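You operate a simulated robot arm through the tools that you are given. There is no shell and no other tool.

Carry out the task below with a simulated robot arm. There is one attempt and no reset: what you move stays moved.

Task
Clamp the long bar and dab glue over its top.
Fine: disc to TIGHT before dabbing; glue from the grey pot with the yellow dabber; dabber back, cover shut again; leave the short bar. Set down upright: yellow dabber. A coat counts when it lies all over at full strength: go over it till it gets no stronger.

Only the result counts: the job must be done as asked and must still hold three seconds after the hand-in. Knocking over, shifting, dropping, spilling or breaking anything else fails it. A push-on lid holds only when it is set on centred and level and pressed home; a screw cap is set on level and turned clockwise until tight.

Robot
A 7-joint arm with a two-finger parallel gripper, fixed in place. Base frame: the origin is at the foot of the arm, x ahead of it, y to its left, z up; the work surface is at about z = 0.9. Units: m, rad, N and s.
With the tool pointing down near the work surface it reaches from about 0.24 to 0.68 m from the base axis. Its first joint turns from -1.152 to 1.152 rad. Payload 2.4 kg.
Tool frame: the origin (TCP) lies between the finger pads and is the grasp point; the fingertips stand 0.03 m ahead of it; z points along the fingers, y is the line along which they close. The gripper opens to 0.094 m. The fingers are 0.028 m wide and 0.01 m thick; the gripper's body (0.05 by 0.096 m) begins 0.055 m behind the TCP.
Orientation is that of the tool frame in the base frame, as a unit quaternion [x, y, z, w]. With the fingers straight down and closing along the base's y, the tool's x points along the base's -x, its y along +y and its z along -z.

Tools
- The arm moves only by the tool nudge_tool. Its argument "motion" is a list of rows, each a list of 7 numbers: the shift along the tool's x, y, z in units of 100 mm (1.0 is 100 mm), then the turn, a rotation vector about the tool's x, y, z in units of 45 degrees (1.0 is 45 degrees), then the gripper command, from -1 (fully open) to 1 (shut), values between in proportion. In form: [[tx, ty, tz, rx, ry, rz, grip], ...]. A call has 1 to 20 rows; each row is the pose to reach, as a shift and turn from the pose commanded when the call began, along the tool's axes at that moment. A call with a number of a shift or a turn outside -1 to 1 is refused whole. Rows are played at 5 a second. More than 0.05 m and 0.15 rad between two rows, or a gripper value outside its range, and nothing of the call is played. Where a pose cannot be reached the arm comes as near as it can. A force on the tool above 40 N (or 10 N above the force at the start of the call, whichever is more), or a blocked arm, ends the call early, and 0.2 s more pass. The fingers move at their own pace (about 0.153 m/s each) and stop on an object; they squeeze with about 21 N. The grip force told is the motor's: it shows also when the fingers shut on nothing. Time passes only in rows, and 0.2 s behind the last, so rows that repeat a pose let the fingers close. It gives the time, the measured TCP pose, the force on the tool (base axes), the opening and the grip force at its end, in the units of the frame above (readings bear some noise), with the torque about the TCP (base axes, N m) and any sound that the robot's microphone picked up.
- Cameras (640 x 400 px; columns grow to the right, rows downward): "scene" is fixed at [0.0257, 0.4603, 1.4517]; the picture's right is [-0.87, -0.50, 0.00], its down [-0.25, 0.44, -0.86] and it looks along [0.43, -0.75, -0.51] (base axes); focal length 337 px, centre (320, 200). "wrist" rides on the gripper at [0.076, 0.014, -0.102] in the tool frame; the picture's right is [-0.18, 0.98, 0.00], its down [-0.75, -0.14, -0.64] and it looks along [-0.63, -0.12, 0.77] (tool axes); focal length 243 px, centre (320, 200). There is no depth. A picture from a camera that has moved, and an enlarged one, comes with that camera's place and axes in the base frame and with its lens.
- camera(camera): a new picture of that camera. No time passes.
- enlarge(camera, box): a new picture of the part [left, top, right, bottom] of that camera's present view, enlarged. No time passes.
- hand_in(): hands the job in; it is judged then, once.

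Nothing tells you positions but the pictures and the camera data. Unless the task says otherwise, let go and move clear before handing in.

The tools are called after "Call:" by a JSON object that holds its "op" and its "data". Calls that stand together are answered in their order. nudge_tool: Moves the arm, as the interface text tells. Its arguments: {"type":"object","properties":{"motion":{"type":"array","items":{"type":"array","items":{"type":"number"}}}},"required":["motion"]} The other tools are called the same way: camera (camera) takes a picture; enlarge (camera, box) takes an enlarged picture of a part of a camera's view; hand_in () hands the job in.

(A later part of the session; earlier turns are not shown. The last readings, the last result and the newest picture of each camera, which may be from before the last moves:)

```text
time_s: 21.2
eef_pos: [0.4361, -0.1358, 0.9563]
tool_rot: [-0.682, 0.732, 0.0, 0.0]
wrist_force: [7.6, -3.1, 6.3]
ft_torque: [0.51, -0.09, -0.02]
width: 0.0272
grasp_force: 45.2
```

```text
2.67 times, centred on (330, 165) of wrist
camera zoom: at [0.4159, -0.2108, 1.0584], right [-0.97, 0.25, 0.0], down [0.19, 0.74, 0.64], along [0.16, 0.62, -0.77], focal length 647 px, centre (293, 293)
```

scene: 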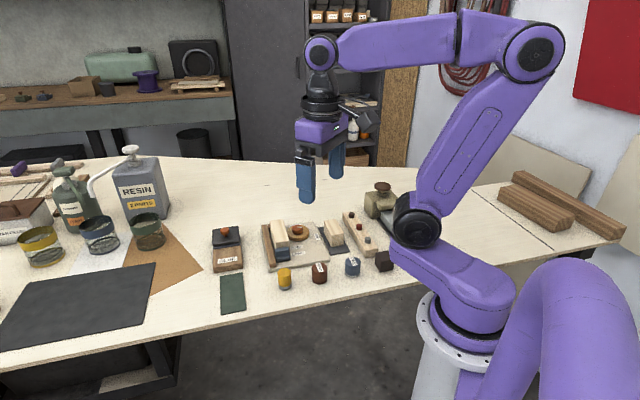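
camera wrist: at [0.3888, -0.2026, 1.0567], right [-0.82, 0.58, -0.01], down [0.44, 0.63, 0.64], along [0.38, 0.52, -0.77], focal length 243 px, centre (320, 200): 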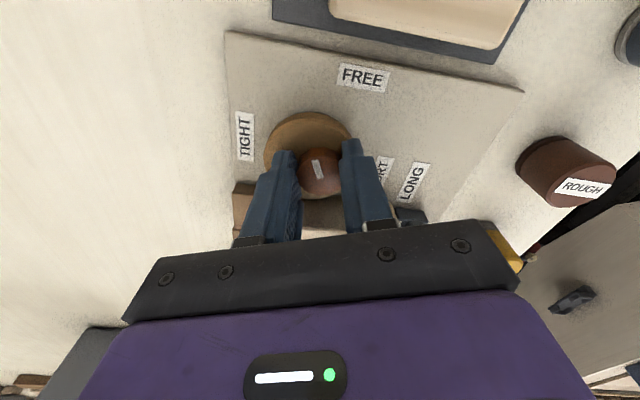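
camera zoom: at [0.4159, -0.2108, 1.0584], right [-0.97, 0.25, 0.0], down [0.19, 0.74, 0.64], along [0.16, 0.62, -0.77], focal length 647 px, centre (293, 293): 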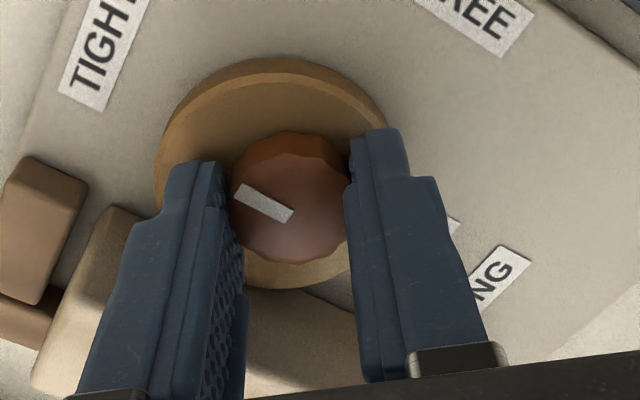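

The knob turned freely to the TIGHT direction. I'll let go and rise, then check the clamp.

Call:
{"op": "nudge_tool", "data": {"motion": [[0, 0, 0, 0, 0, 0, 0.1], [0, 0, 0, 0, 0, 0, 0.05], [0, 0, -0.3, 0, 0, 0, 0.05], [0, 0, -0.6, 0, 0, 0, 0.05], [0, 0, -1, 0, 0, 0, 0.05], [0, 0, -1, 0, 0, 0, 0.05]]}}

Call:
{"op": "enlarge", "data": {"camera": "wrist", "box": [200, 20, 440, 210]}}

Call:
{"op": "enlarge", "data": {"camera": "scene", "box": [260, 210, 320, 265]}}

```text
time_s: 22.6
eef_pos: [0.4364, -0.1375, 1.0555]
tool_rot: [-0.682, 0.731, 0.0, 0.0]
wrist_force: [0.6, 0.5, -0.5]
ft_torque: [-0.02, -0.01, -0.04]
width: 0.0446
grasp_force: 0.1
```

```text
2.11 times, centred on (320, 115) of wrist
camera zoom: at [0.416, -0.2112, 1.158], right [-0.97, 0.25, 0.0], down [0.19, 0.74, 0.64], along [0.16, 0.62, -0.77], focal length 511 px, centre (320, 379)
```

zoom: 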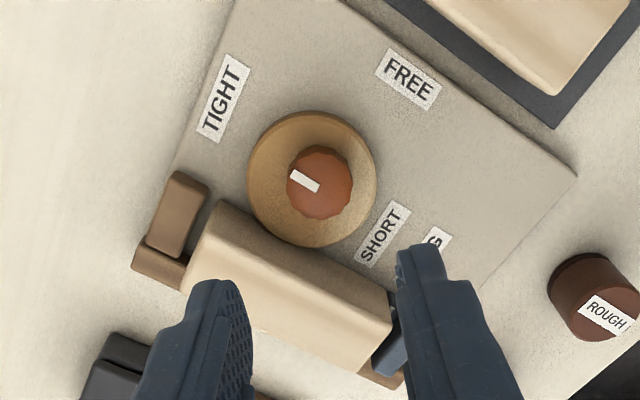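

```text
7.27 times, centred on (290, 238) of scene
camera zoom: at [0.0257, 0.4603, 1.4517], right [-0.87, -0.5, 0.0], down [-0.25, 0.44, -0.86], along [0.43, -0.75, -0.51], focal length 2448 px, centre (538, -73)
```

zoom: 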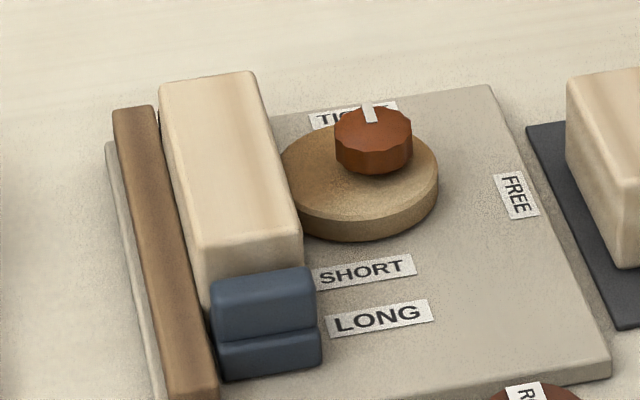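

The disc is at TIGHT and the bar is clamped. Next is the glue pot, so I'll swing over toward it while turning the wrist back.

Call:
{"op": "nudge_tool", "data": {"motion": [[-0.1, -0.14, -0.1, 0, 0, 0.16, 0], [-0.22, -0.28, -0.2, 0, 0, 0.32, 0], [-0.33, -0.42, -0.3, 0, 0, 0.48, 0], [-0.44, -0.57, -0.3, 0, 0, 0.64, 0], [-0.55, -0.71, -0.3, 0, 0, 0.8, 0], [-0.662, -0.856, -0.3, 0, 0, 0.96, 0], [-0.662, -0.856, -0.3, 0, 0, 1, 0]]}}

Call:
{"op": "nudge_tool", "data": {"motion": [[0, 0, 0, 0, 0, 0.16, 0], [0, 0, 0, 0, 0, 0.32, 0], [0, 0, 0, 0, 0, 0.48, 0], [0, 0, 0, 0, 0, 0.64, 0], [0, 0, 0, 0, 0, 0.8, 0], [0, 0, 0, 0, 0, 0.912, 0], [0, 0, 0, 0, 0, 0.912, 0]]}}

Call:
{"op": "camera", "data": {"camera": "wrist"}}

Call:
{"op": "enlarge", "data": {"camera": "wrist", "box": [220, 60, 420, 220]}}

```text
time_s: 24.2
eef_pos: [0.5257, -0.0747, 1.0839]
tool_rot: [-0.349, 0.937, 0.0, 0.001]
wrist_force: [0.0, -0.1, -0.1]
ft_torque: [0.01, 0.0, 0.0]
width: 0.047
grasp_force: 0.1
```

```text
time_s: 25.8
eef_pos: [0.5255, -0.0756, 1.0853]
tool_rot: [0.002, 1.0, -0.001, 0.0]
wrist_force: [1.2, -0.2, -0.1]
ft_torque: [0.0, -0.01, 0.02]
width: 0.047
grasp_force: 0.1
```

```text
taken
camera wrist: at [0.4488, -0.0611, 1.1879], right [0.19, 0.98, 0.0], down [0.75, -0.14, 0.64], along [0.63, -0.12, -0.77], focal length 243 px, centre (320, 200)
```

wrist: 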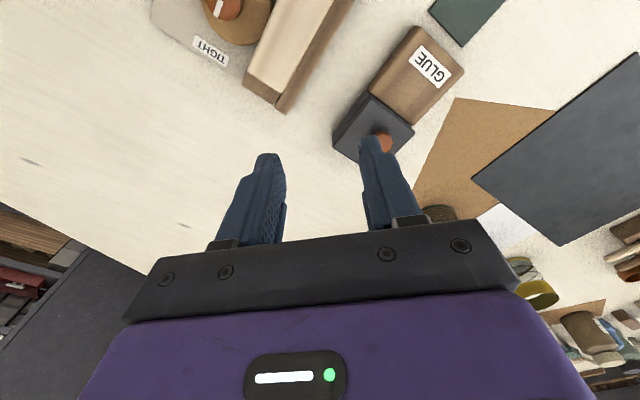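

```text
2.50 times, centred on (320, 140) of wrist
camera zoom: at [0.4488, -0.0611, 1.1879], right [0.19, 0.98, 0.0], down [0.75, -0.14, 0.64], along [0.63, -0.12, -0.77], focal length 606 px, centre (320, 350)
```

zoom: 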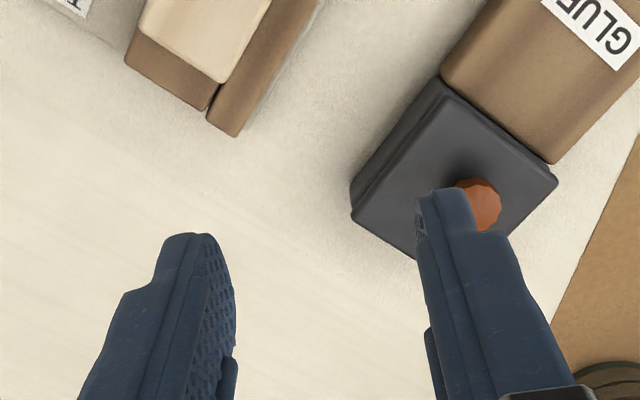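

Call:
{"op": "nudge_tool", "data": {"motion": [[-0.15, 0.3, 0, 0, 0, 0, 0], [-0.3, 0.58, 0, 0, 0, 0, 0], [-0.4, 0.58, 0, 0, 0, 0, 0], [-0.4, 0.58, 0, 0, 0, 0, 0]]}}

Call:
{"op": "enlarge", "data": {"camera": "wrist", "box": [200, 40, 440, 220]}}

Call:
{"op": "enlarge", "data": {"camera": "scene", "box": [195, 190, 275, 275]}}

```text
time_s: 26.8
eef_pos: [0.5661, -0.0168, 1.0843]
tool_rot: [0.0, 1.0, 0.0, 0.0]
wrist_force: [0.5, -0.2, -0.6]
ft_torque: [0.01, 0.01, -0.04]
width: 0.0468
grasp_force: 0.1
```

```text
2.22 times, centred on (320, 130) of wrist
camera zoom: at [0.4885, -0.0033, 1.1877], right [0.19, 0.98, 0.0], down [0.75, -0.14, 0.64], along [0.63, -0.12, -0.77], focal length 539 px, centre (320, 356)
```

zoom: 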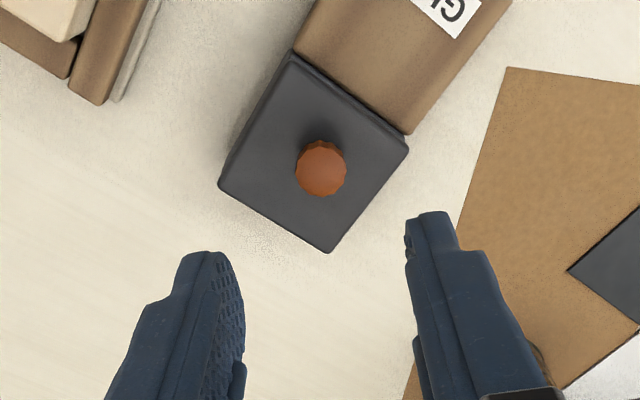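

```text
4.71 times, centred on (235, 232) of scene
camera zoom: at [0.0257, 0.4604, 1.4517], right [-0.87, -0.5, 0.0], down [-0.25, 0.44, -0.86], along [0.43, -0.75, -0.51], focal length 1584 px, centre (720, 47)
```

zoom: 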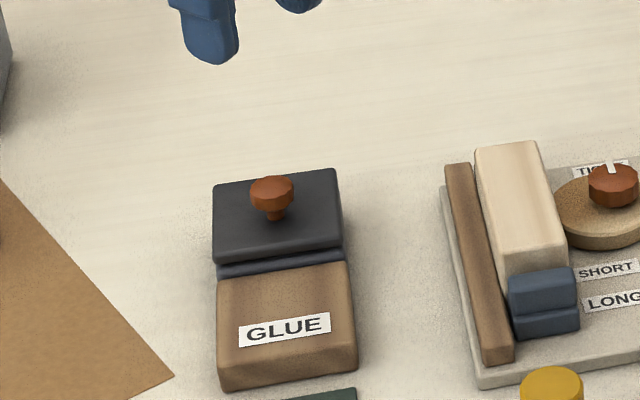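

The lid knob is at about (0.573, -0.019) with its top near z 0.957. I'll go partway down and re-check.

Call:
{"op": "nudge_tool", "data": {"motion": [[-0.07, -0.02, 0.3, 0, 0, 0, 0], [-0.07, -0.02, 0.6, 0, 0, 0, 0], [-0.07, -0.02, 0.75, 0, 0, 0, 0], [-0.07, -0.02, 0.75, 0, 0, 0, 0]]}}

Call:
{"op": "enlarge", "data": {"camera": "wrist", "box": [200, 60, 440, 240]}}

Call:
{"op": "enlarge", "data": {"camera": "scene", "box": [205, 200, 265, 275]}}

```text
time_s: 27.8
eef_pos: [0.5732, -0.0201, 1.0078]
tool_rot: [0.001, 1.0, -0.001, 0.001]
wrist_force: [-1.0, 0.3, 0.6]
ft_torque: [0.0, 0.0, 0.05]
width: 0.047
grasp_force: 0.0
```

```text
2.22 times, centred on (320, 150) of wrist
camera zoom: at [0.4959, -0.006, 1.1117], right [0.19, 0.98, 0.0], down [0.75, -0.14, 0.64], along [0.63, -0.12, -0.77], focal length 539 px, centre (320, 311)
```

zoom: 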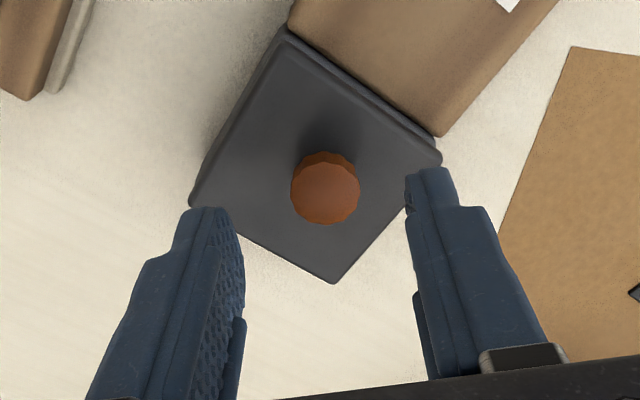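

```text
5.33 times, centred on (235, 238) of scene
camera zoom: at [0.0257, 0.4603, 1.4517], right [-0.87, -0.5, 0.0], down [-0.25, 0.44, -0.86], along [0.43, -0.75, -0.51], focal length 1795 px, centre (773, 0)
```

zoom: 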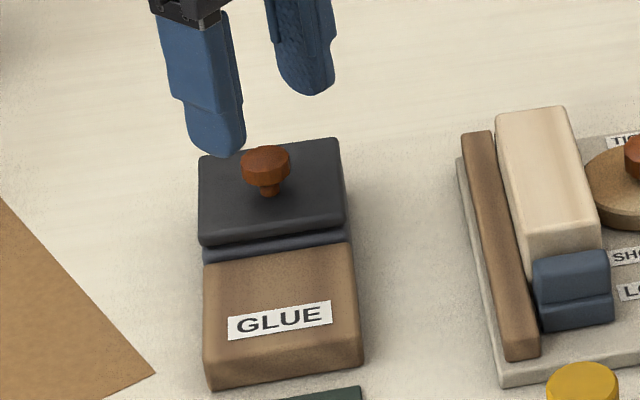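

Call:
{"op": "nudge_tool", "data": {"motion": [[-0.013, 0.012, 0.15, 0, 0, 0, 0], [-0.013, 0.012, 0.28, 0, 0, 0, 0], [-0.013, 0.012, 0.33, 0, 0, 0, 0], [-0.013, 0.012, 0.33, 0, 0, 0, 0]]}}

Call:
{"op": "enlarge", "data": {"camera": "wrist", "box": [200, 60, 440, 240]}}

Call:
{"op": "enlarge", "data": {"camera": "scene", "box": [205, 200, 265, 275]}}

```text
time_s: 28.8
eef_pos: [0.5742, -0.0187, 0.9762]
tool_rot: [0.001, 1.0, 0.0, 0.0]
wrist_force: [-0.2, 0.7, 0.3]
ft_torque: [-0.03, -0.01, 0.03]
width: 0.047
grasp_force: 0.0
```

```text
2.22 times, centred on (320, 150) of wrist
camera zoom: at [0.4974, -0.0045, 1.0793], right [0.19, 0.98, 0.0], down [0.75, -0.14, 0.64], along [0.63, -0.12, -0.77], focal length 539 px, centre (320, 311)
```

zoom: 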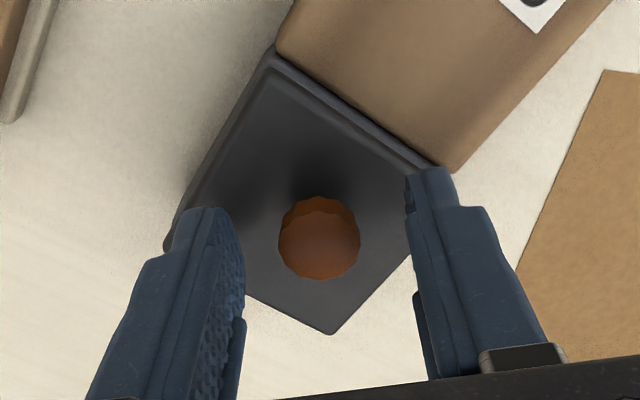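

```text
5.33 times, centred on (235, 238) of scene
camera zoom: at [0.0257, 0.4603, 1.4517], right [-0.87, -0.5, 0.0], down [-0.25, 0.44, -0.86], along [0.43, -0.75, -0.51], focal length 1795 px, centre (773, 0)
```

zoom: 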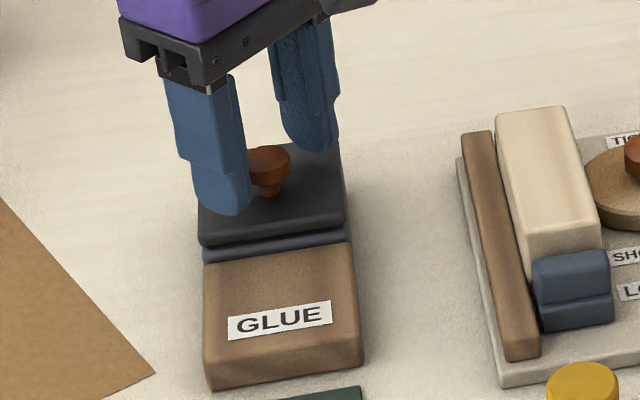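

The knob cap is centred between the fingers, so I'll close on it.

Call:
{"op": "nudge_tool", "data": {"motion": [[0, 0, 0, 0, 0, 0, 0.4], [0, 0, 0, 0, 0, 0, 1], [0, 0, 0, 0, 0, 0, 1], [0, 0, 0, 0, 0, 0, 1]]}}

```text
time_s: 29.8
eef_pos: [0.5738, -0.0184, 0.9755]
tool_rot: [0.0, 1.0, 0.001, 0.0]
wrist_force: [-2.4, -3.3, -1.1]
ft_torque: [0.12, 0.01, 0.07]
width: 0.0214
grasp_force: 44.9
```

Gripped at 21 mm. I'll lift gently by a few millimetres to test whether the cover lifts off.

Call:
{"op": "nudge_tool", "data": {"motion": [[0, 0, -0.02, 0, 0, 0, 1], [0, 0, -0.04, 0, 0, 0, 1], [0, 0, -0.06, 0, 0, 0, 1]]}}

Call:
{"op": "enlarge", "data": {"camera": "wrist", "box": [200, 60, 440, 240]}}

Call:
{"op": "enlarge", "data": {"camera": "scene", "box": [205, 200, 265, 275]}}

```text
time_s: 30.5
eef_pos: [0.5714, -0.0169, 0.9766]
tool_rot: [0.0, 1.0, 0.0, -0.006]
wrist_force: [0.8, 1.7, -4.3]
ft_torque: [-0.17, 0.07, -0.03]
width: 0.0214
grasp_force: 44.5
stopped in row 3: the force on the tool passed its limit at 42 N (the readings are from after the stop); the commanded pose is now the measured one
```

```text
2.22 times, centred on (320, 150) of wrist
camera zoom: at [0.4962, -0.0028, 1.0809], right [0.18, 0.98, 0.0], down [0.76, -0.14, 0.63], along [0.62, -0.12, -0.77], focal length 539 px, centre (320, 311)
```

zoom: 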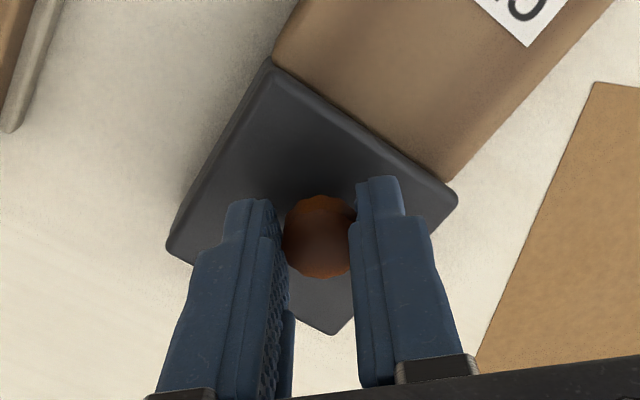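

```text
5.33 times, centred on (235, 238) of scene
camera zoom: at [0.0258, 0.4604, 1.4516], right [-0.87, -0.5, 0.0], down [-0.25, 0.44, -0.86], along [0.43, -0.75, -0.51], focal length 1795 px, centre (773, 0)
```

zoom: 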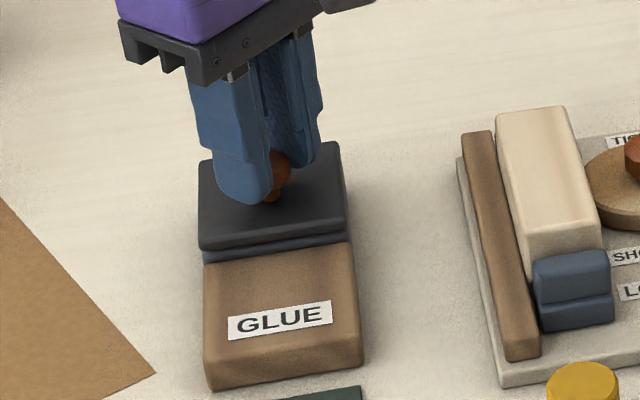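

Lifting is blocked, but the cover crept about 3 mm toward the GLUE block. It's a sliding cover, so I'll slide it along that direction over the block.

Call:
{"op": "nudge_tool", "data": {"motion": [[0.035, 0.036, 0.005, 0, 0, 0, 1], [0.07, 0.072, 0.005, 0, 0, 0, 1], [0.105, 0.108, 0.005, 0, 0, 0, 1], [0.14, 0.144, 0.005, 0, 0, 0, 1], [0.175, 0.18, 0.005, 0, 0, 0, 1], [0.21, 0.216, 0.005, 0, 0, 0, 1]]}}

Call:
{"op": "enlarge", "data": {"camera": "wrist", "box": [200, 60, 440, 240]}}

Call:
{"op": "enlarge", "data": {"camera": "scene", "box": [205, 200, 265, 275]}}

```text
time_s: 31.9
eef_pos: [0.5511, 0.0049, 0.9772]
tool_rot: [0.0, 1.0, 0.0, -0.005]
wrist_force: [0.1, -0.2, -4.9]
ft_torque: [-0.31, -1.03, 0.13]
width: 0.0217
grasp_force: 44.8
```

```text
2.22 times, centred on (320, 150) of wrist
camera zoom: at [0.4754, 0.018, 1.0808], right [0.18, 0.98, 0.0], down [0.76, -0.14, 0.63], along [0.62, -0.12, -0.77], focal length 539 px, centre (320, 311)
```

zoom: 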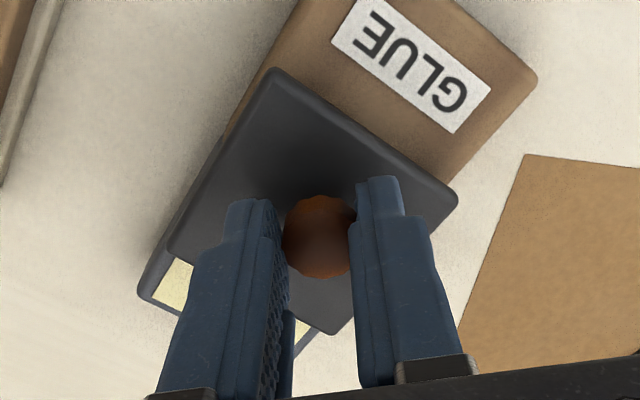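

```text
5.33 times, centred on (235, 238) of scene
camera zoom: at [0.0257, 0.4603, 1.4517], right [-0.87, -0.5, 0.0], down [-0.25, 0.44, -0.86], along [0.43, -0.75, -0.51], focal length 1795 px, centre (773, 0)
```

zoom: 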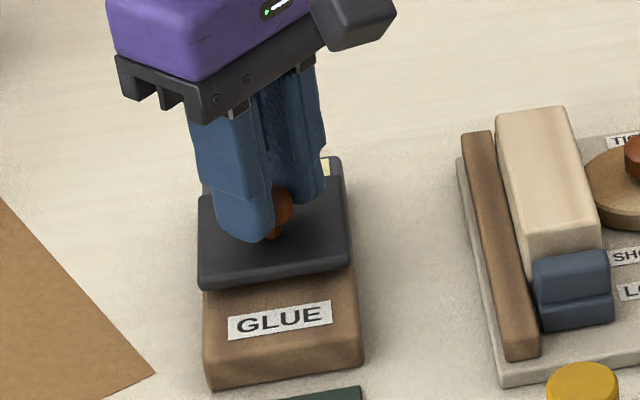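

The cover slides easily and glue is visible behind it. I'll keep going until the pot is fully open.

Call:
{"op": "nudge_tool", "data": {"motion": [[0.035, 0.036, 0, 0, 0, 0, 1], [0.07, 0.072, 0, 0, 0, 0, 1], [0.105, 0.108, 0, 0, 0, 0, 1], [0.14, 0.144, 0, 0, 0, 0, 1], [0.175, 0.18, 0, 0, 0, 0, 1], [0.21, 0.216, 0, 0, 0, 0, 1]]}}

Call:
{"op": "enlarge", "data": {"camera": "wrist", "box": [200, 60, 440, 240]}}

Call:
{"op": "enlarge", "data": {"camera": "scene", "box": [205, 200, 265, 275]}}

```text
time_s: 33.3
eef_pos: [0.5296, 0.025, 0.9766]
tool_rot: [0.0, 1.0, -0.001, -0.007]
wrist_force: [-2.6, -3.9, -8.2]
ft_torque: [-0.32, -0.3, -0.01]
width: 0.0214
grasp_force: 45.0
```

```text
2.22 times, centred on (320, 150) of wrist
camera zoom: at [0.4538, 0.0398, 1.081], right [0.18, 0.98, 0.0], down [0.76, -0.14, 0.63], along [0.62, -0.12, -0.78], focal length 539 px, centre (320, 311)
```

zoom: 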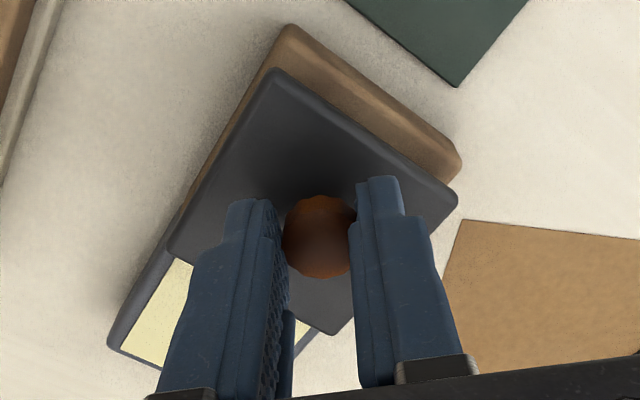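

```text
5.33 times, centred on (235, 238) of scene
camera zoom: at [0.0257, 0.4603, 1.4517], right [-0.87, -0.5, 0.0], down [-0.25, 0.44, -0.86], along [0.43, -0.75, -0.51], focal length 1795 px, centre (773, 0)
```

zoom: 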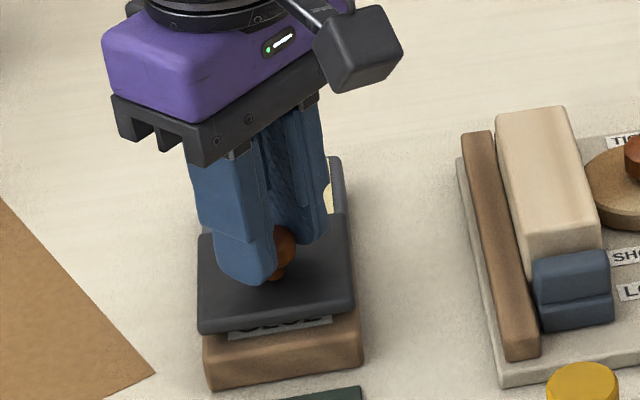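

Call:
{"op": "nudge_tool", "data": {"motion": [[0.015, 0.015, 0, 0, 0, 0, 1], [0.03, 0.03, 0, 0, 0, 0, 1], [0.045, 0.045, 0, 0, 0, 0, 1]]}}

```text
time_s: 34.1
eef_pos: [0.5283, 0.0294, 0.9765]
tool_rot: [0.002, 1.0, 0.0, -0.002]
wrist_force: [18.8, -18.2, -19.2]
ft_torque: [-0.25, 0.18, 0.15]
width: 0.0214
grasp_force: 45.1
```

The cover has reached its end stop. I'll ease off, release the knob and rise for a look inside.

Call:
{"op": "nudge_tool", "data": {"motion": [[-0.018, -0.018, 0, 0, 0, 0, 1], [-0.018, -0.018, 0.01, 0, 0, 0, 0.5], [-0.018, -0.018, 0.01, 0, 0, 0, 0], [-0.018, -0.018, -0.2, 0, 0, 0, 0], [-0.018, -0.018, -0.6, 0, 0, 0, 0], [-0.018, -0.018, -1, 0, 0, 0, 0], [-0.018, -0.018, -1, 0, 0, 0, 0]]}}

Call:
{"op": "camera", "data": {"camera": "wrist"}}

Call:
{"op": "enlarge", "data": {"camera": "wrist", "box": [200, 60, 440, 240]}}

Call:
{"op": "enlarge", "data": {"camera": "scene", "box": [205, 200, 305, 295]}}

```text
time_s: 35.7
eef_pos: [0.5298, 0.0307, 1.0779]
tool_rot: [0.0, 1.0, 0.0, -0.006]
wrist_force: [-0.6, 0.2, 0.9]
ft_torque: [-0.02, -0.06, -0.05]
width: 0.0469
grasp_force: 0.1
```

```text
taken
camera wrist: at [0.4531, 0.0432, 1.182], right [0.18, 0.98, 0.0], down [0.76, -0.14, 0.63], along [0.62, -0.12, -0.77], focal length 243 px, centre (320, 200)
```

wrist: 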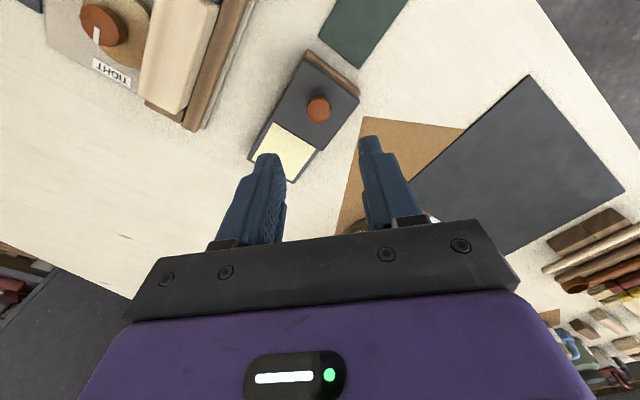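

```text
2.22 times, centred on (320, 150) of wrist
camera zoom: at [0.4531, 0.0432, 1.182], right [0.18, 0.98, 0.0], down [0.76, -0.14, 0.63], along [0.62, -0.12, -0.77], focal length 539 px, centre (320, 311)
```

zoom: 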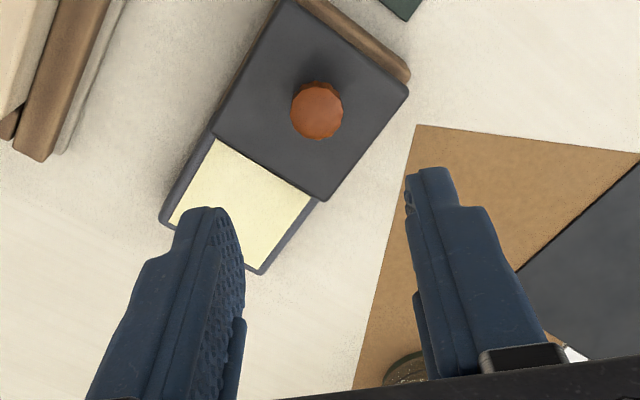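

```text
4.21 times, centred on (255, 248) of scene
camera zoom: at [0.0257, 0.4603, 1.4517], right [-0.87, -0.5, 0.0], down [-0.25, 0.44, -0.86], along [0.43, -0.75, -0.51], focal length 1417 px, centre (594, 0)
```

zoom: 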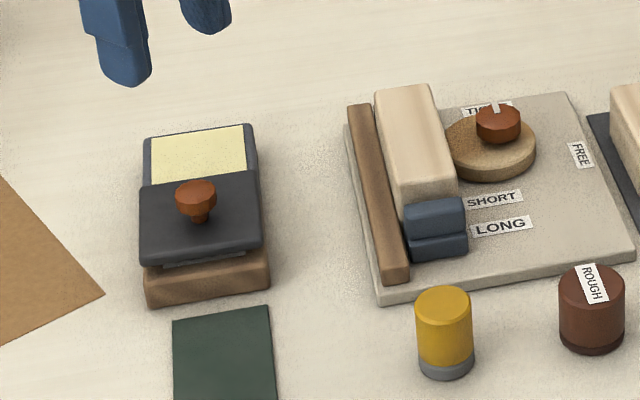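

The pot is fully open and the cream glue is exposed. The yellow dabber stands at about (0.366, 0.021) with its top near z 0.945, so I'll go above it next.

Call:
{"op": "nudge_tool", "data": {"motion": [[0.3, -0.03, -0.1, 0, -0.015, 0, 0], [0.6, -0.06, -0.1, 0, -0.015, 0, 0], [0.95, -0.1, -0.1, 0, -0.015, 0, -0.3], [0.95, -0.1, -0.1, 0, -0.015, 0, -0.3]]}}

Call:
{"op": "nudge_tool", "data": {"motion": [[0.3, 0, 0, 0, 0, 0, -0.3], [0.6, 0, 0, 0, 0, 0, -0.3], [0.69, 0, 0, 0, 0, 0, -0.3], [0.69, 0, 0.1, 0, 0, 0, -0.3]]}}

Call:
{"op": "camera", "data": {"camera": "wrist"}}

Call:
{"op": "enlarge", "data": {"camera": "wrist", "box": [200, 40, 440, 220]}}

Call:
{"op": "enlarge", "data": {"camera": "scene", "box": [255, 220, 335, 300]}}

```text
time_s: 36.7
eef_pos: [0.433, 0.0206, 1.0893]
tool_rot: [0.0, 1.0, -0.001, 0.0]
wrist_force: [-0.3, 0.3, 0.5]
ft_torque: [-0.01, 0.01, 0.02]
width: 0.0611
grasp_force: 0.0
```

```text
time_s: 37.7
eef_pos: [0.3642, 0.0192, 1.0789]
tool_rot: [-0.001, 1.0, -0.001, 0.0]
wrist_force: [-0.2, -0.6, -0.5]
ft_torque: [0.01, 0.0, 0.01]
width: 0.0611
grasp_force: 0.1
```

```text
taken
camera wrist: at [0.2871, 0.0331, 1.1816], right [0.18, 0.98, 0.0], down [0.75, -0.14, 0.64], along [0.63, -0.12, -0.77], focal length 243 px, centre (320, 200)
```

wrist: 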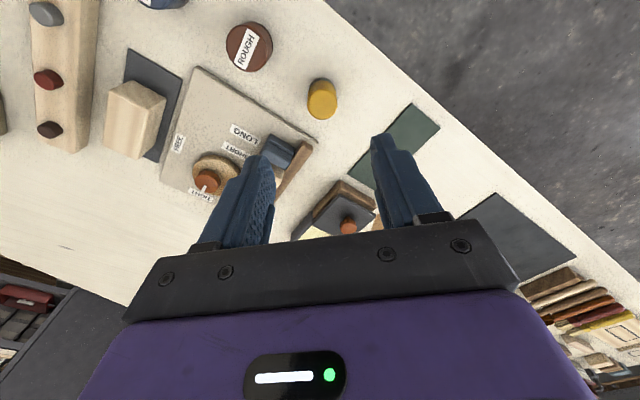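

```text
2.22 times, centred on (320, 130) of wrist
camera zoom: at [0.2871, 0.0331, 1.1816], right [0.18, 0.98, 0.0], down [0.75, -0.14, 0.64], along [0.63, -0.12, -0.77], focal length 539 px, centre (320, 356)
```

zoom: 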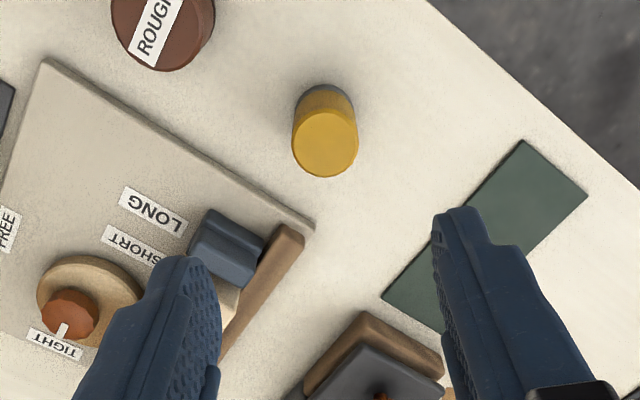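

```text
5.00 times, centred on (295, 260) of scene
camera zoom: at [0.0257, 0.4603, 1.4517], right [-0.87, -0.5, 0.0], down [-0.25, 0.44, -0.86], along [0.43, -0.75, -0.51], focal length 1683 px, centre (445, -100)
```

zoom: 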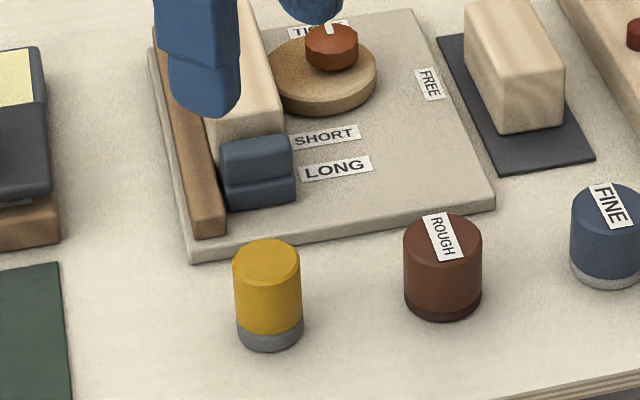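

The dabber is at (0.366, 0.020), about 28 mm across and 43 mm high. I'll turn the hand 45° first, so the fingers later clear the open cover at the pot, and then descend.

Call:
{"op": "nudge_tool", "data": {"motion": [[-0.018, 0.012, 0, 0, 0, 0.17, -0.3], [-0.018, 0.012, 0, 0, 0, 0.34, -0.3], [-0.018, 0.012, 0, 0, 0, 0.51, -0.3], [-0.018, 0.012, 0, 0, 0, 0.68, -0.3], [-0.018, 0.012, 0, 0, 0, 0.85, -0.3], [-0.018, 0.012, 0, 0, 0, 1, -0.3], [-0.018, 0.012, 0.4, 0, 0, 1, -0.3], [-0.018, 0.012, 0.7, 0, 0, 1, -0.3], [-0.018, 0.012, 0.7, 0, 0, 1, -0.3]]}}

Call:
{"op": "enlarge", "data": {"camera": "wrist", "box": [200, 60, 440, 240]}}

Call:
{"op": "enlarge", "data": {"camera": "scene", "box": [255, 220, 335, 300]}}

```text
time_s: 39.7
eef_pos: [0.3654, 0.0191, 1.0068]
tool_rot: [0.382, 0.924, 0.001, 0.001]
wrist_force: [0.0, -0.2, 0.8]
ft_torque: [-0.01, 0.04, 0.02]
width: 0.061
grasp_force: 0.0
```

```text
2.22 times, centred on (320, 150) of wrist
camera zoom: at [0.3218, 0.0831, 1.1109], right [0.83, 0.56, 0.0], down [0.43, -0.63, 0.64], along [0.36, -0.53, -0.77], focal length 539 px, centre (320, 311)
```

zoom: 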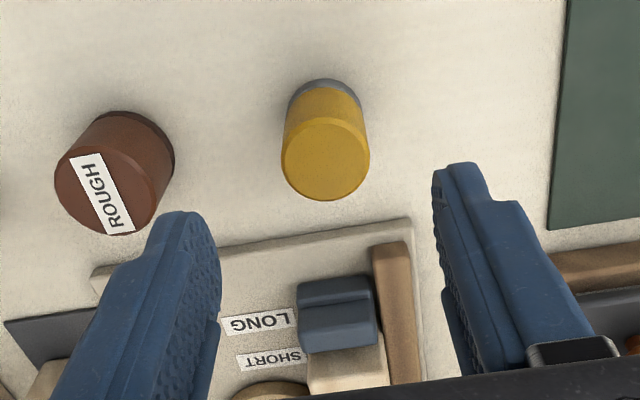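

```text
5.00 times, centred on (295, 260) of scene
camera zoom: at [0.0257, 0.4603, 1.4517], right [-0.87, -0.5, 0.0], down [-0.25, 0.44, -0.86], along [0.43, -0.75, -0.51], focal length 1683 px, centre (445, -100)
```

zoom: 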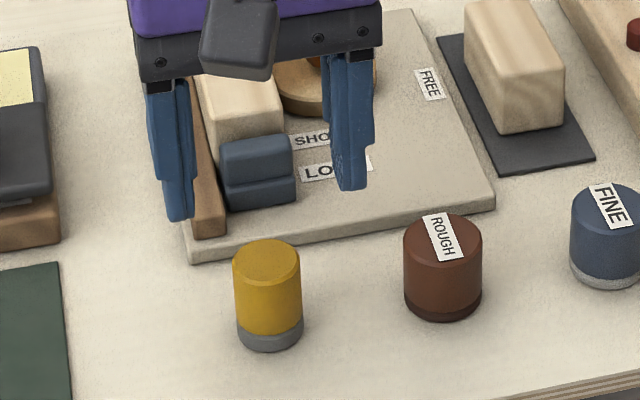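

Aligned. I'll narrow the opening a little to keep clear of the ROUGH block, then descend and grip the dabber's upper handle.

Call:
{"op": "nudge_tool", "data": {"motion": [[0.005, 0.018, 0, 0, 0, 0, -0.06], [0.005, 0.018, 0.2, 0, 0, 0, -0.06], [0.005, 0.018, 0.4, 0, 0, 0, -0.06], [0.005, 0.018, 0.558, 0, 0, 0, -0.06], [0.005, 0.018, 0.558, 0, 0, 0, -0.06]]}}

Call:
{"op": "enlarge", "data": {"camera": "wrist", "box": [200, 60, 440, 240]}}

Call:
{"op": "enlarge", "data": {"camera": "scene", "box": [255, 220, 335, 300]}}

```text
time_s: 40.9
eef_pos: [0.3672, 0.0218, 0.9523]
tool_rot: [0.383, 0.924, 0.0, -0.001]
wrist_force: [-0.7, -0.3, -0.3]
ft_torque: [-0.01, 0.0, -0.02]
width: 0.0495
grasp_force: 0.0
```

```text
2.22 times, centred on (320, 150) of wrist
camera zoom: at [0.3227, 0.0849, 1.0559], right [0.82, 0.57, 0.0], down [0.43, -0.63, 0.64], along [0.36, -0.53, -0.77], focal length 539 px, centre (320, 311)
```

zoom: 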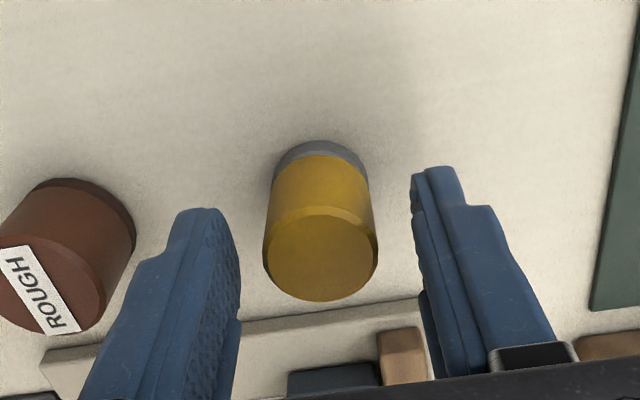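

```text
5.00 times, centred on (295, 260) of scene
camera zoom: at [0.0257, 0.4603, 1.4517], right [-0.87, -0.5, 0.0], down [-0.25, 0.44, -0.86], along [0.43, -0.75, -0.51], focal length 1683 px, centre (445, -100)
```

zoom: 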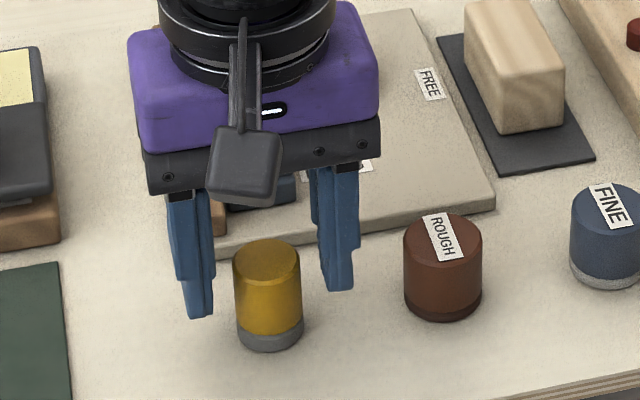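

Well centred, so I'll close on the dabber.

Call:
{"op": "nudge_tool", "data": {"motion": [[0, 0, 0, 0, 0, 0, 0.3], [0, 0, 0, 0, 0, 0, 1], [0, 0, 0, 0, 0, 0, 1], [0, 0, 0, 0, 0, 0, 1]]}}

Call:
{"op": "enlarge", "data": {"camera": "scene", "box": [255, 220, 335, 300]}}

```text
time_s: 41.9
eef_pos: [0.3681, 0.0216, 0.9526]
tool_rot: [0.382, 0.924, 0.0, 0.0]
wrist_force: [-1.0, 0.2, 0.2]
ft_torque: [0.0, 0.03, -0.03]
width: 0.0284
grasp_force: 20.5
```

```text
5.00 times, centred on (295, 260) of scene
camera zoom: at [0.0257, 0.4603, 1.4517], right [-0.87, -0.5, 0.0], down [-0.25, 0.44, -0.86], along [0.43, -0.75, -0.51], focal length 1683 px, centre (445, -100)
```

zoom: 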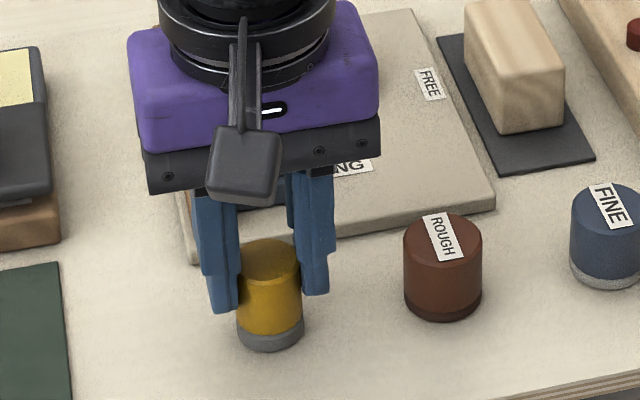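

I have the dabber at 28.4 mm. I'll lift it and carry it to above the open pot.

Call:
{"op": "nudge_tool", "data": {"motion": [[0, 0, -0.2, 0, 0, 0, 1], [0, 0, -0.5, 0, 0, 0, 1], [0, 0, -0.9, 0, 0, 0, 1], [-0.23, 0.15, -0.9, 0, 0, 0, 1], [-0.46, 0.29, -0.9, 0, 0, 0, 1], [-0.7, 0.44, -0.9, 0, 0, 0, 1], [-0.934, 0.59, -0.9, 0, 0, 0, 1]]}}

Call:
{"op": "nudge_tool", "data": {"motion": [[-0.23, 0.15, 0, 0, 0, 0, 1], [-0.46, 0.29, 0, 0, 0, 0, 1], [-0.7, 0.44, 0, 0, 0, 0, 1], [-0.934, 0.59, 0, 0, 0, 0, 1], [-0.934, 0.59, 0, 0, 0, 0, 1]]}}

Call:
{"op": "camera", "data": {"camera": "wrist"}}

Call:
{"op": "enlarge", "data": {"camera": "scene", "box": [205, 190, 285, 280]}}

Call:
{"op": "enlarge", "data": {"camera": "wrist", "box": [200, 60, 440, 240]}}

```text
time_s: 43.5
eef_pos: [0.4744, -0.0016, 1.0422]
tool_rot: [0.383, 0.924, 0.0, -0.001]
wrist_force: [0.5, -0.5, -0.2]
ft_torque: [0.0, -0.02, -0.01]
width: 0.0001
grasp_force: 20.6
```

```text
time_s: 44.7
eef_pos: [0.5834, -0.0283, 1.0423]
tool_rot: [0.383, 0.924, 0.0, 0.0]
wrist_force: [0.4, -0.6, -0.7]
ft_torque: [0.01, 0.01, 0.01]
width: 0.0
grasp_force: 20.8
```

```text
taken
camera wrist: at [0.538, 0.0353, 1.1455], right [0.82, 0.57, 0.0], down [0.43, -0.63, 0.64], along [0.36, -0.53, -0.77], focal length 243 px, centre (320, 200)
```

wrist: 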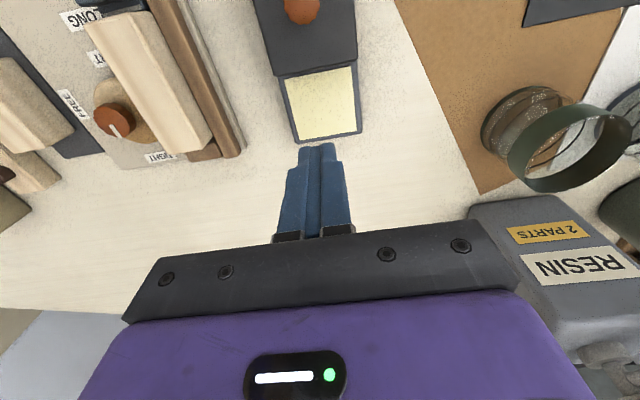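

```text
4.44 times, centred on (245, 235) of scene
camera zoom: at [0.0257, 0.4603, 1.4517], right [-0.87, -0.5, 0.0], down [-0.25, 0.44, -0.86], along [0.43, -0.75, -0.51], focal length 1496 px, centre (653, 44)
```

zoom: 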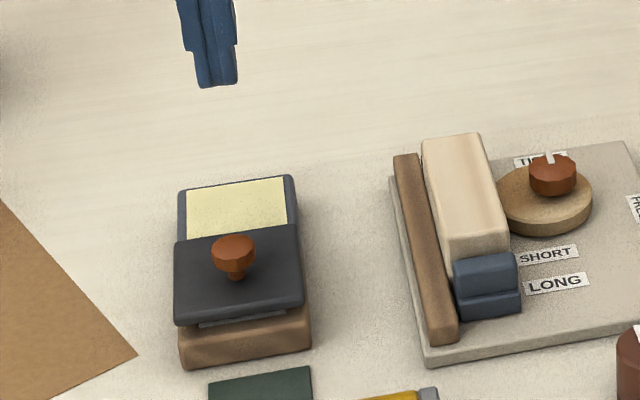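

```text
2.22 times, centred on (320, 150) of wrist
camera zoom: at [0.538, 0.0353, 1.1455], right [0.82, 0.57, 0.0], down [0.43, -0.63, 0.64], along [0.36, -0.53, -0.77], focal length 539 px, centre (320, 311)
```

zoom: 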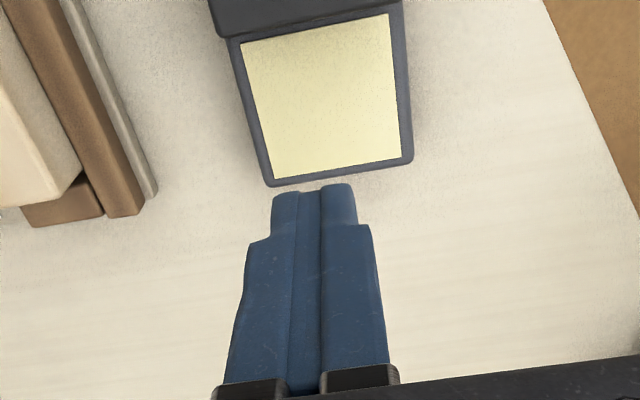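

The dabber slipped out of the fingers (width reads 0) and is lying on its side. I'll find it first.

Call:
{"op": "camera", "data": {"camera": "scene"}}

Call:
{"op": "enlarge", "data": {"camera": "scene", "box": [235, 230, 345, 310]}}

```text
taken
```

scene: 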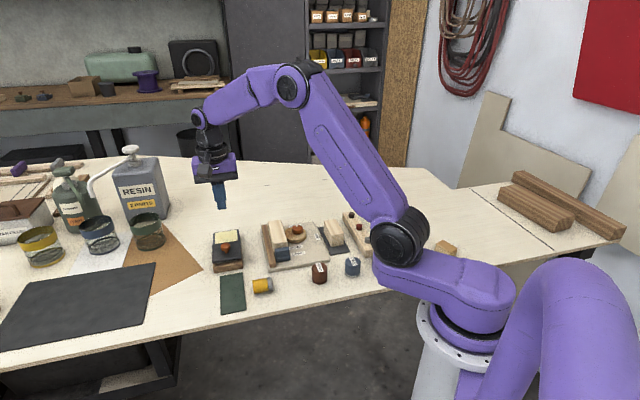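

```text
5.00 times, centred on (290, 270) of scene
camera zoom: at [0.0257, 0.4603, 1.4517], right [-0.87, -0.5, 0.0], down [-0.25, 0.44, -0.86], along [0.43, -0.75, -0.51], focal length 1683 px, centre (470, -150)
```

zoom: 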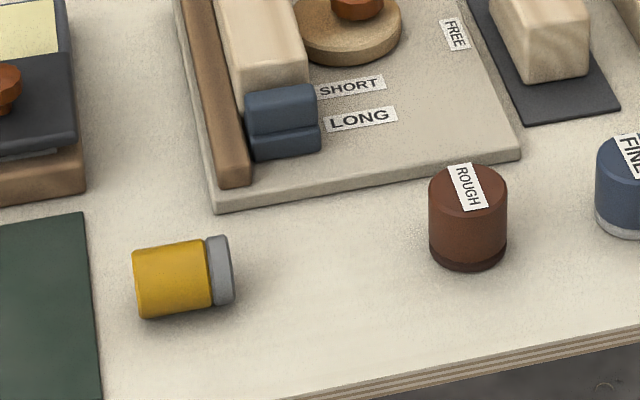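

The dabber toppled next to its place. It now lies at about (0.403, 0.055) with the handle pointing outward and the pad toward the base. Nothing else was touched. I'll fetch it by gripping it across, tilting it upright and setting it down, so I'm moving over it and turning the hand with the camera side outward.

Call:
{"op": "nudge_tool", "data": {"motion": [[0.1, -0.03, -0.2, 0, 0, 0.1, 0.5], [0.25, -0.1, -0.4, 0, 0, 0.25, 0], [0.4, -0.15, -0.6, 0, 0, 0.4, 0], [0.55, -0.2, -0.6, 0, 0, 0.56, 0], [0.7, -0.27, -0.6, 0, 0, 0.72, 0], [0.85, -0.31, -0.6, 0, 0, 0.88, 0], [0.93, -0.34, -0.6, 0, 0, 1, 0], [0.93, -0.34, -0.6, 0, 0, 1, 0]]}}

```text
time_s: 46.5
eef_pos: [0.4919, 0.014, 1.1018]
tool_rot: [0.708, 0.706, 0.0, 0.0]
wrist_force: [0.1, 0.5, 0.5]
ft_torque: [-0.02, 0.0, 0.01]
width: 0.0471
grasp_force: 0.0
```

Call:
{"op": "nudge_tool", "data": {"motion": [[0.07, -0.15, 0, 0, 0, 0.16, 0], [0.14, -0.3, 0, 0, 0, 0.32, 0], [0.21, -0.45, 0, 0, 0, 0.48, 0], [0.28, -0.6, 0, 0, 0, 0.64, 0], [0.35, -0.75, 0, 0, 0, 0.8, 0], [0.41, -0.89, 0, 0, 0, 0.96, 0], [0.41, -0.89, 0, 0, 0, 1, 0], [0.41, -0.89, 0, 0, 0, 1, 0]]}}

Call:
{"op": "camera", "data": {"camera": "wrist"}}

Call:
{"op": "camera", "data": {"camera": "scene"}}

```text
time_s: 48.3
eef_pos: [0.403, 0.0549, 1.1027]
tool_rot: [0.924, 0.382, -0.001, 0.0]
wrist_force: [-0.1, 0.6, -0.6]
ft_torque: [0.02, -0.03, 0.04]
width: 0.0469
grasp_force: 0.0
```

```text
taken
camera wrist: at [0.4668, 0.0987, 1.2055], right [0.56, -0.83, 0.0], down [-0.63, -0.43, 0.64], along [-0.53, -0.36, -0.77], focal length 243 px, centre (320, 200)
```

wrist: 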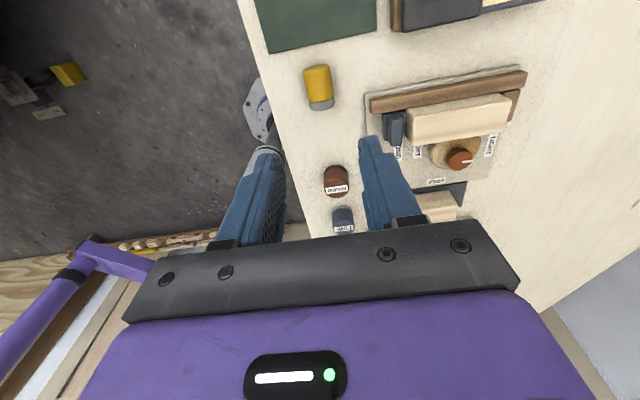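

```text
taken
```

scene: 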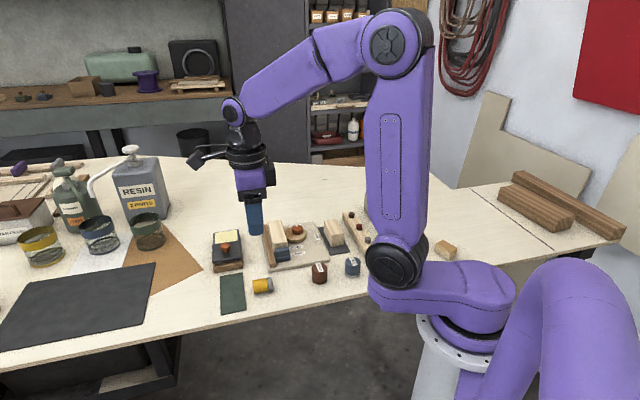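

The wrist turns this far without trouble, and I can see the dabber from this side. I'll zoom in to measure its position and axis.

Call:
{"op": "enlarge", "data": {"camera": "wrist", "box": [250, 30, 410, 150]}}

Call:
{"op": "enlarge", "data": {"camera": "scene", "box": [215, 250, 305, 310]}}

```text
3.33 times, centred on (330, 90) of wrist
camera zoom: at [0.4668, 0.0987, 1.2055], right [0.56, -0.83, 0.0], down [-0.63, -0.43, 0.64], along [-0.53, -0.36, -0.77], focal length 809 px, centre (287, 567)
```

zoom: 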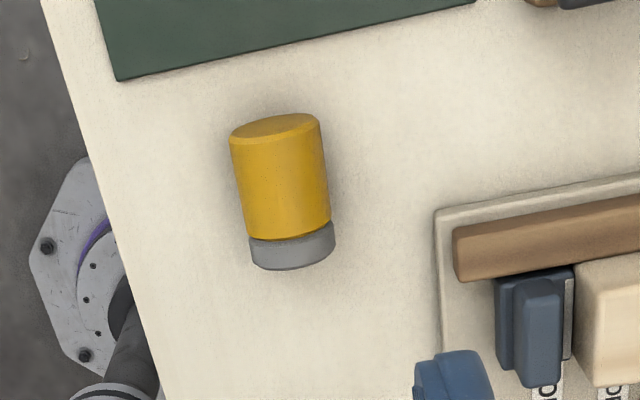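

```text
6.67 times, centred on (260, 280) of scene
camera zoom: at [0.0257, 0.4603, 1.4517], right [-0.87, -0.5, 0.0], down [-0.25, 0.44, -0.86], along [0.43, -0.75, -0.51], focal length 2244 px, centre (720, -333)
```

zoom: 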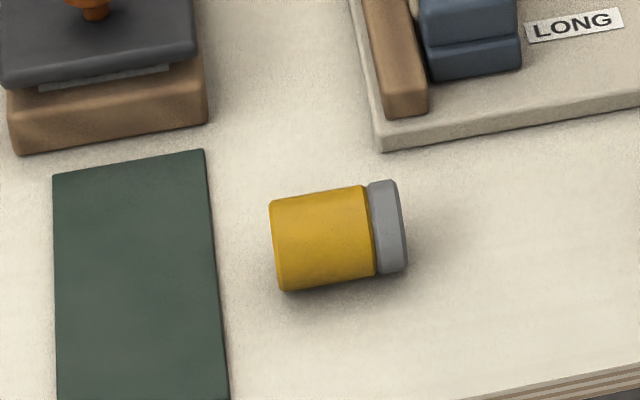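

The dabber's axis is at about 41.5°, and its handle centre is near (0.406, 0.058). I'll tilt the hand 20° toward the handle side and come down over it.

Call:
{"op": "nudge_tool", "data": {"motion": [[0.04, 0, 0.25, 0, -0.15, 0.026, 0], [0.08, 0, 0.5, 0, -0.3, 0.052, 0], [0.115, 0, 0.75, 0, -0.444, 0.078, 0], [0.115, 0, 1, 0, -0.444, 0.078, 0], [0.115, 0, 1, 0, -0.444, 0.078, 0]]}}

Call:
{"op": "enlarge", "data": {"camera": "wrist", "box": [220, 60, 420, 240]}}

Call:
{"op": "enlarge", "data": {"camera": "scene", "box": [215, 220, 315, 310]}}

```text
time_s: 49.5
eef_pos: [0.412, 0.0637, 1.0015]
tool_rot: [0.921, 0.349, -0.161, 0.066]
wrist_force: [0.2, -0.3, 0.6]
ft_torque: [-0.03, 0.03, 0.04]
width: 0.047
grasp_force: 0.1
```

```text
2.22 times, centred on (320, 150) of wrist
camera zoom: at [0.4997, 0.1233, 1.0731], right [0.52, -0.85, 0.07], down [-0.47, -0.21, 0.86], along [-0.71, -0.48, -0.51], focal length 539 px, centre (320, 311)
```

zoom: 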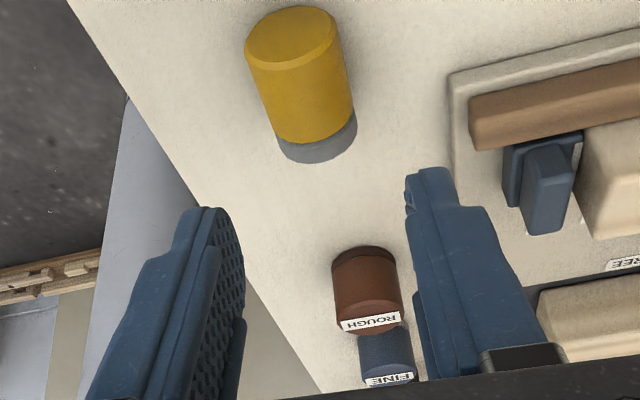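

```text
4.44 times, centred on (265, 265) of scene
camera zoom: at [0.0257, 0.4604, 1.4517], right [-0.87, -0.5, 0.0], down [-0.25, 0.44, -0.86], along [0.43, -0.75, -0.51], focal length 1496 px, centre (564, -89)
```

zoom: 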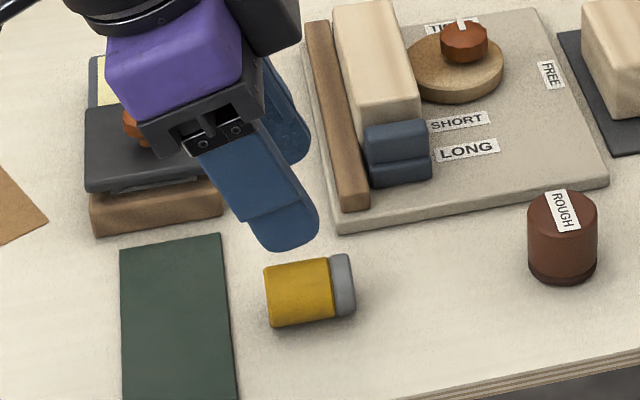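

Call:
{"op": "nudge_tool", "data": {"motion": [[0.08, 0, 0.22, 0, 0, 0, 0], [0.15, 0, 0.44, 0, 0, 0, 0], [0.19, -0.005, 0.55, 0, 0, 0, 0], [0.213, -0.005, 0.617, 0, 0, 0, 0], [0.213, -0.005, 0.617, 0, 0, 0, 0]]}}

Call:
{"op": "enlarge", "data": {"camera": "wrist", "box": [220, 60, 420, 240]}}

Call:
{"op": "enlarge", "data": {"camera": "scene", "box": [215, 220, 315, 310]}}

```text
time_s: 50.7
eef_pos: [0.4113, 0.0634, 0.9365]
tool_rot: [0.921, 0.349, -0.16, 0.066]
wrist_force: [0.4, 1.2, -0.5]
ft_torque: [0.03, 0.02, 0.02]
width: 0.0468
grasp_force: 0.1
```

```text
2.22 times, centred on (320, 150) of wrist
camera zoom: at [0.4994, 0.123, 1.008], right [0.52, -0.85, 0.07], down [-0.47, -0.21, 0.86], along [-0.71, -0.48, -0.51], focal length 539 px, centre (320, 311)
```

zoom: 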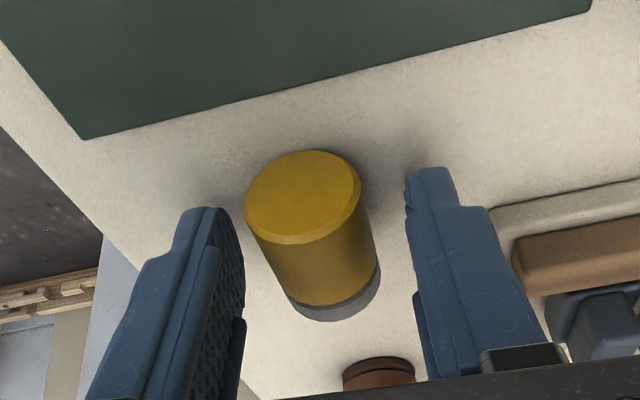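

```text
4.44 times, centred on (265, 265) of scene
camera zoom: at [0.0257, 0.4603, 1.4517], right [-0.87, -0.5, 0.0], down [-0.25, 0.44, -0.86], along [0.43, -0.75, -0.51], focal length 1496 px, centre (564, -89)
```

zoom: 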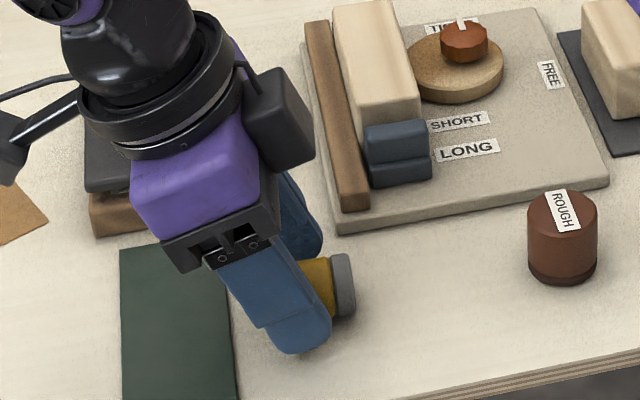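

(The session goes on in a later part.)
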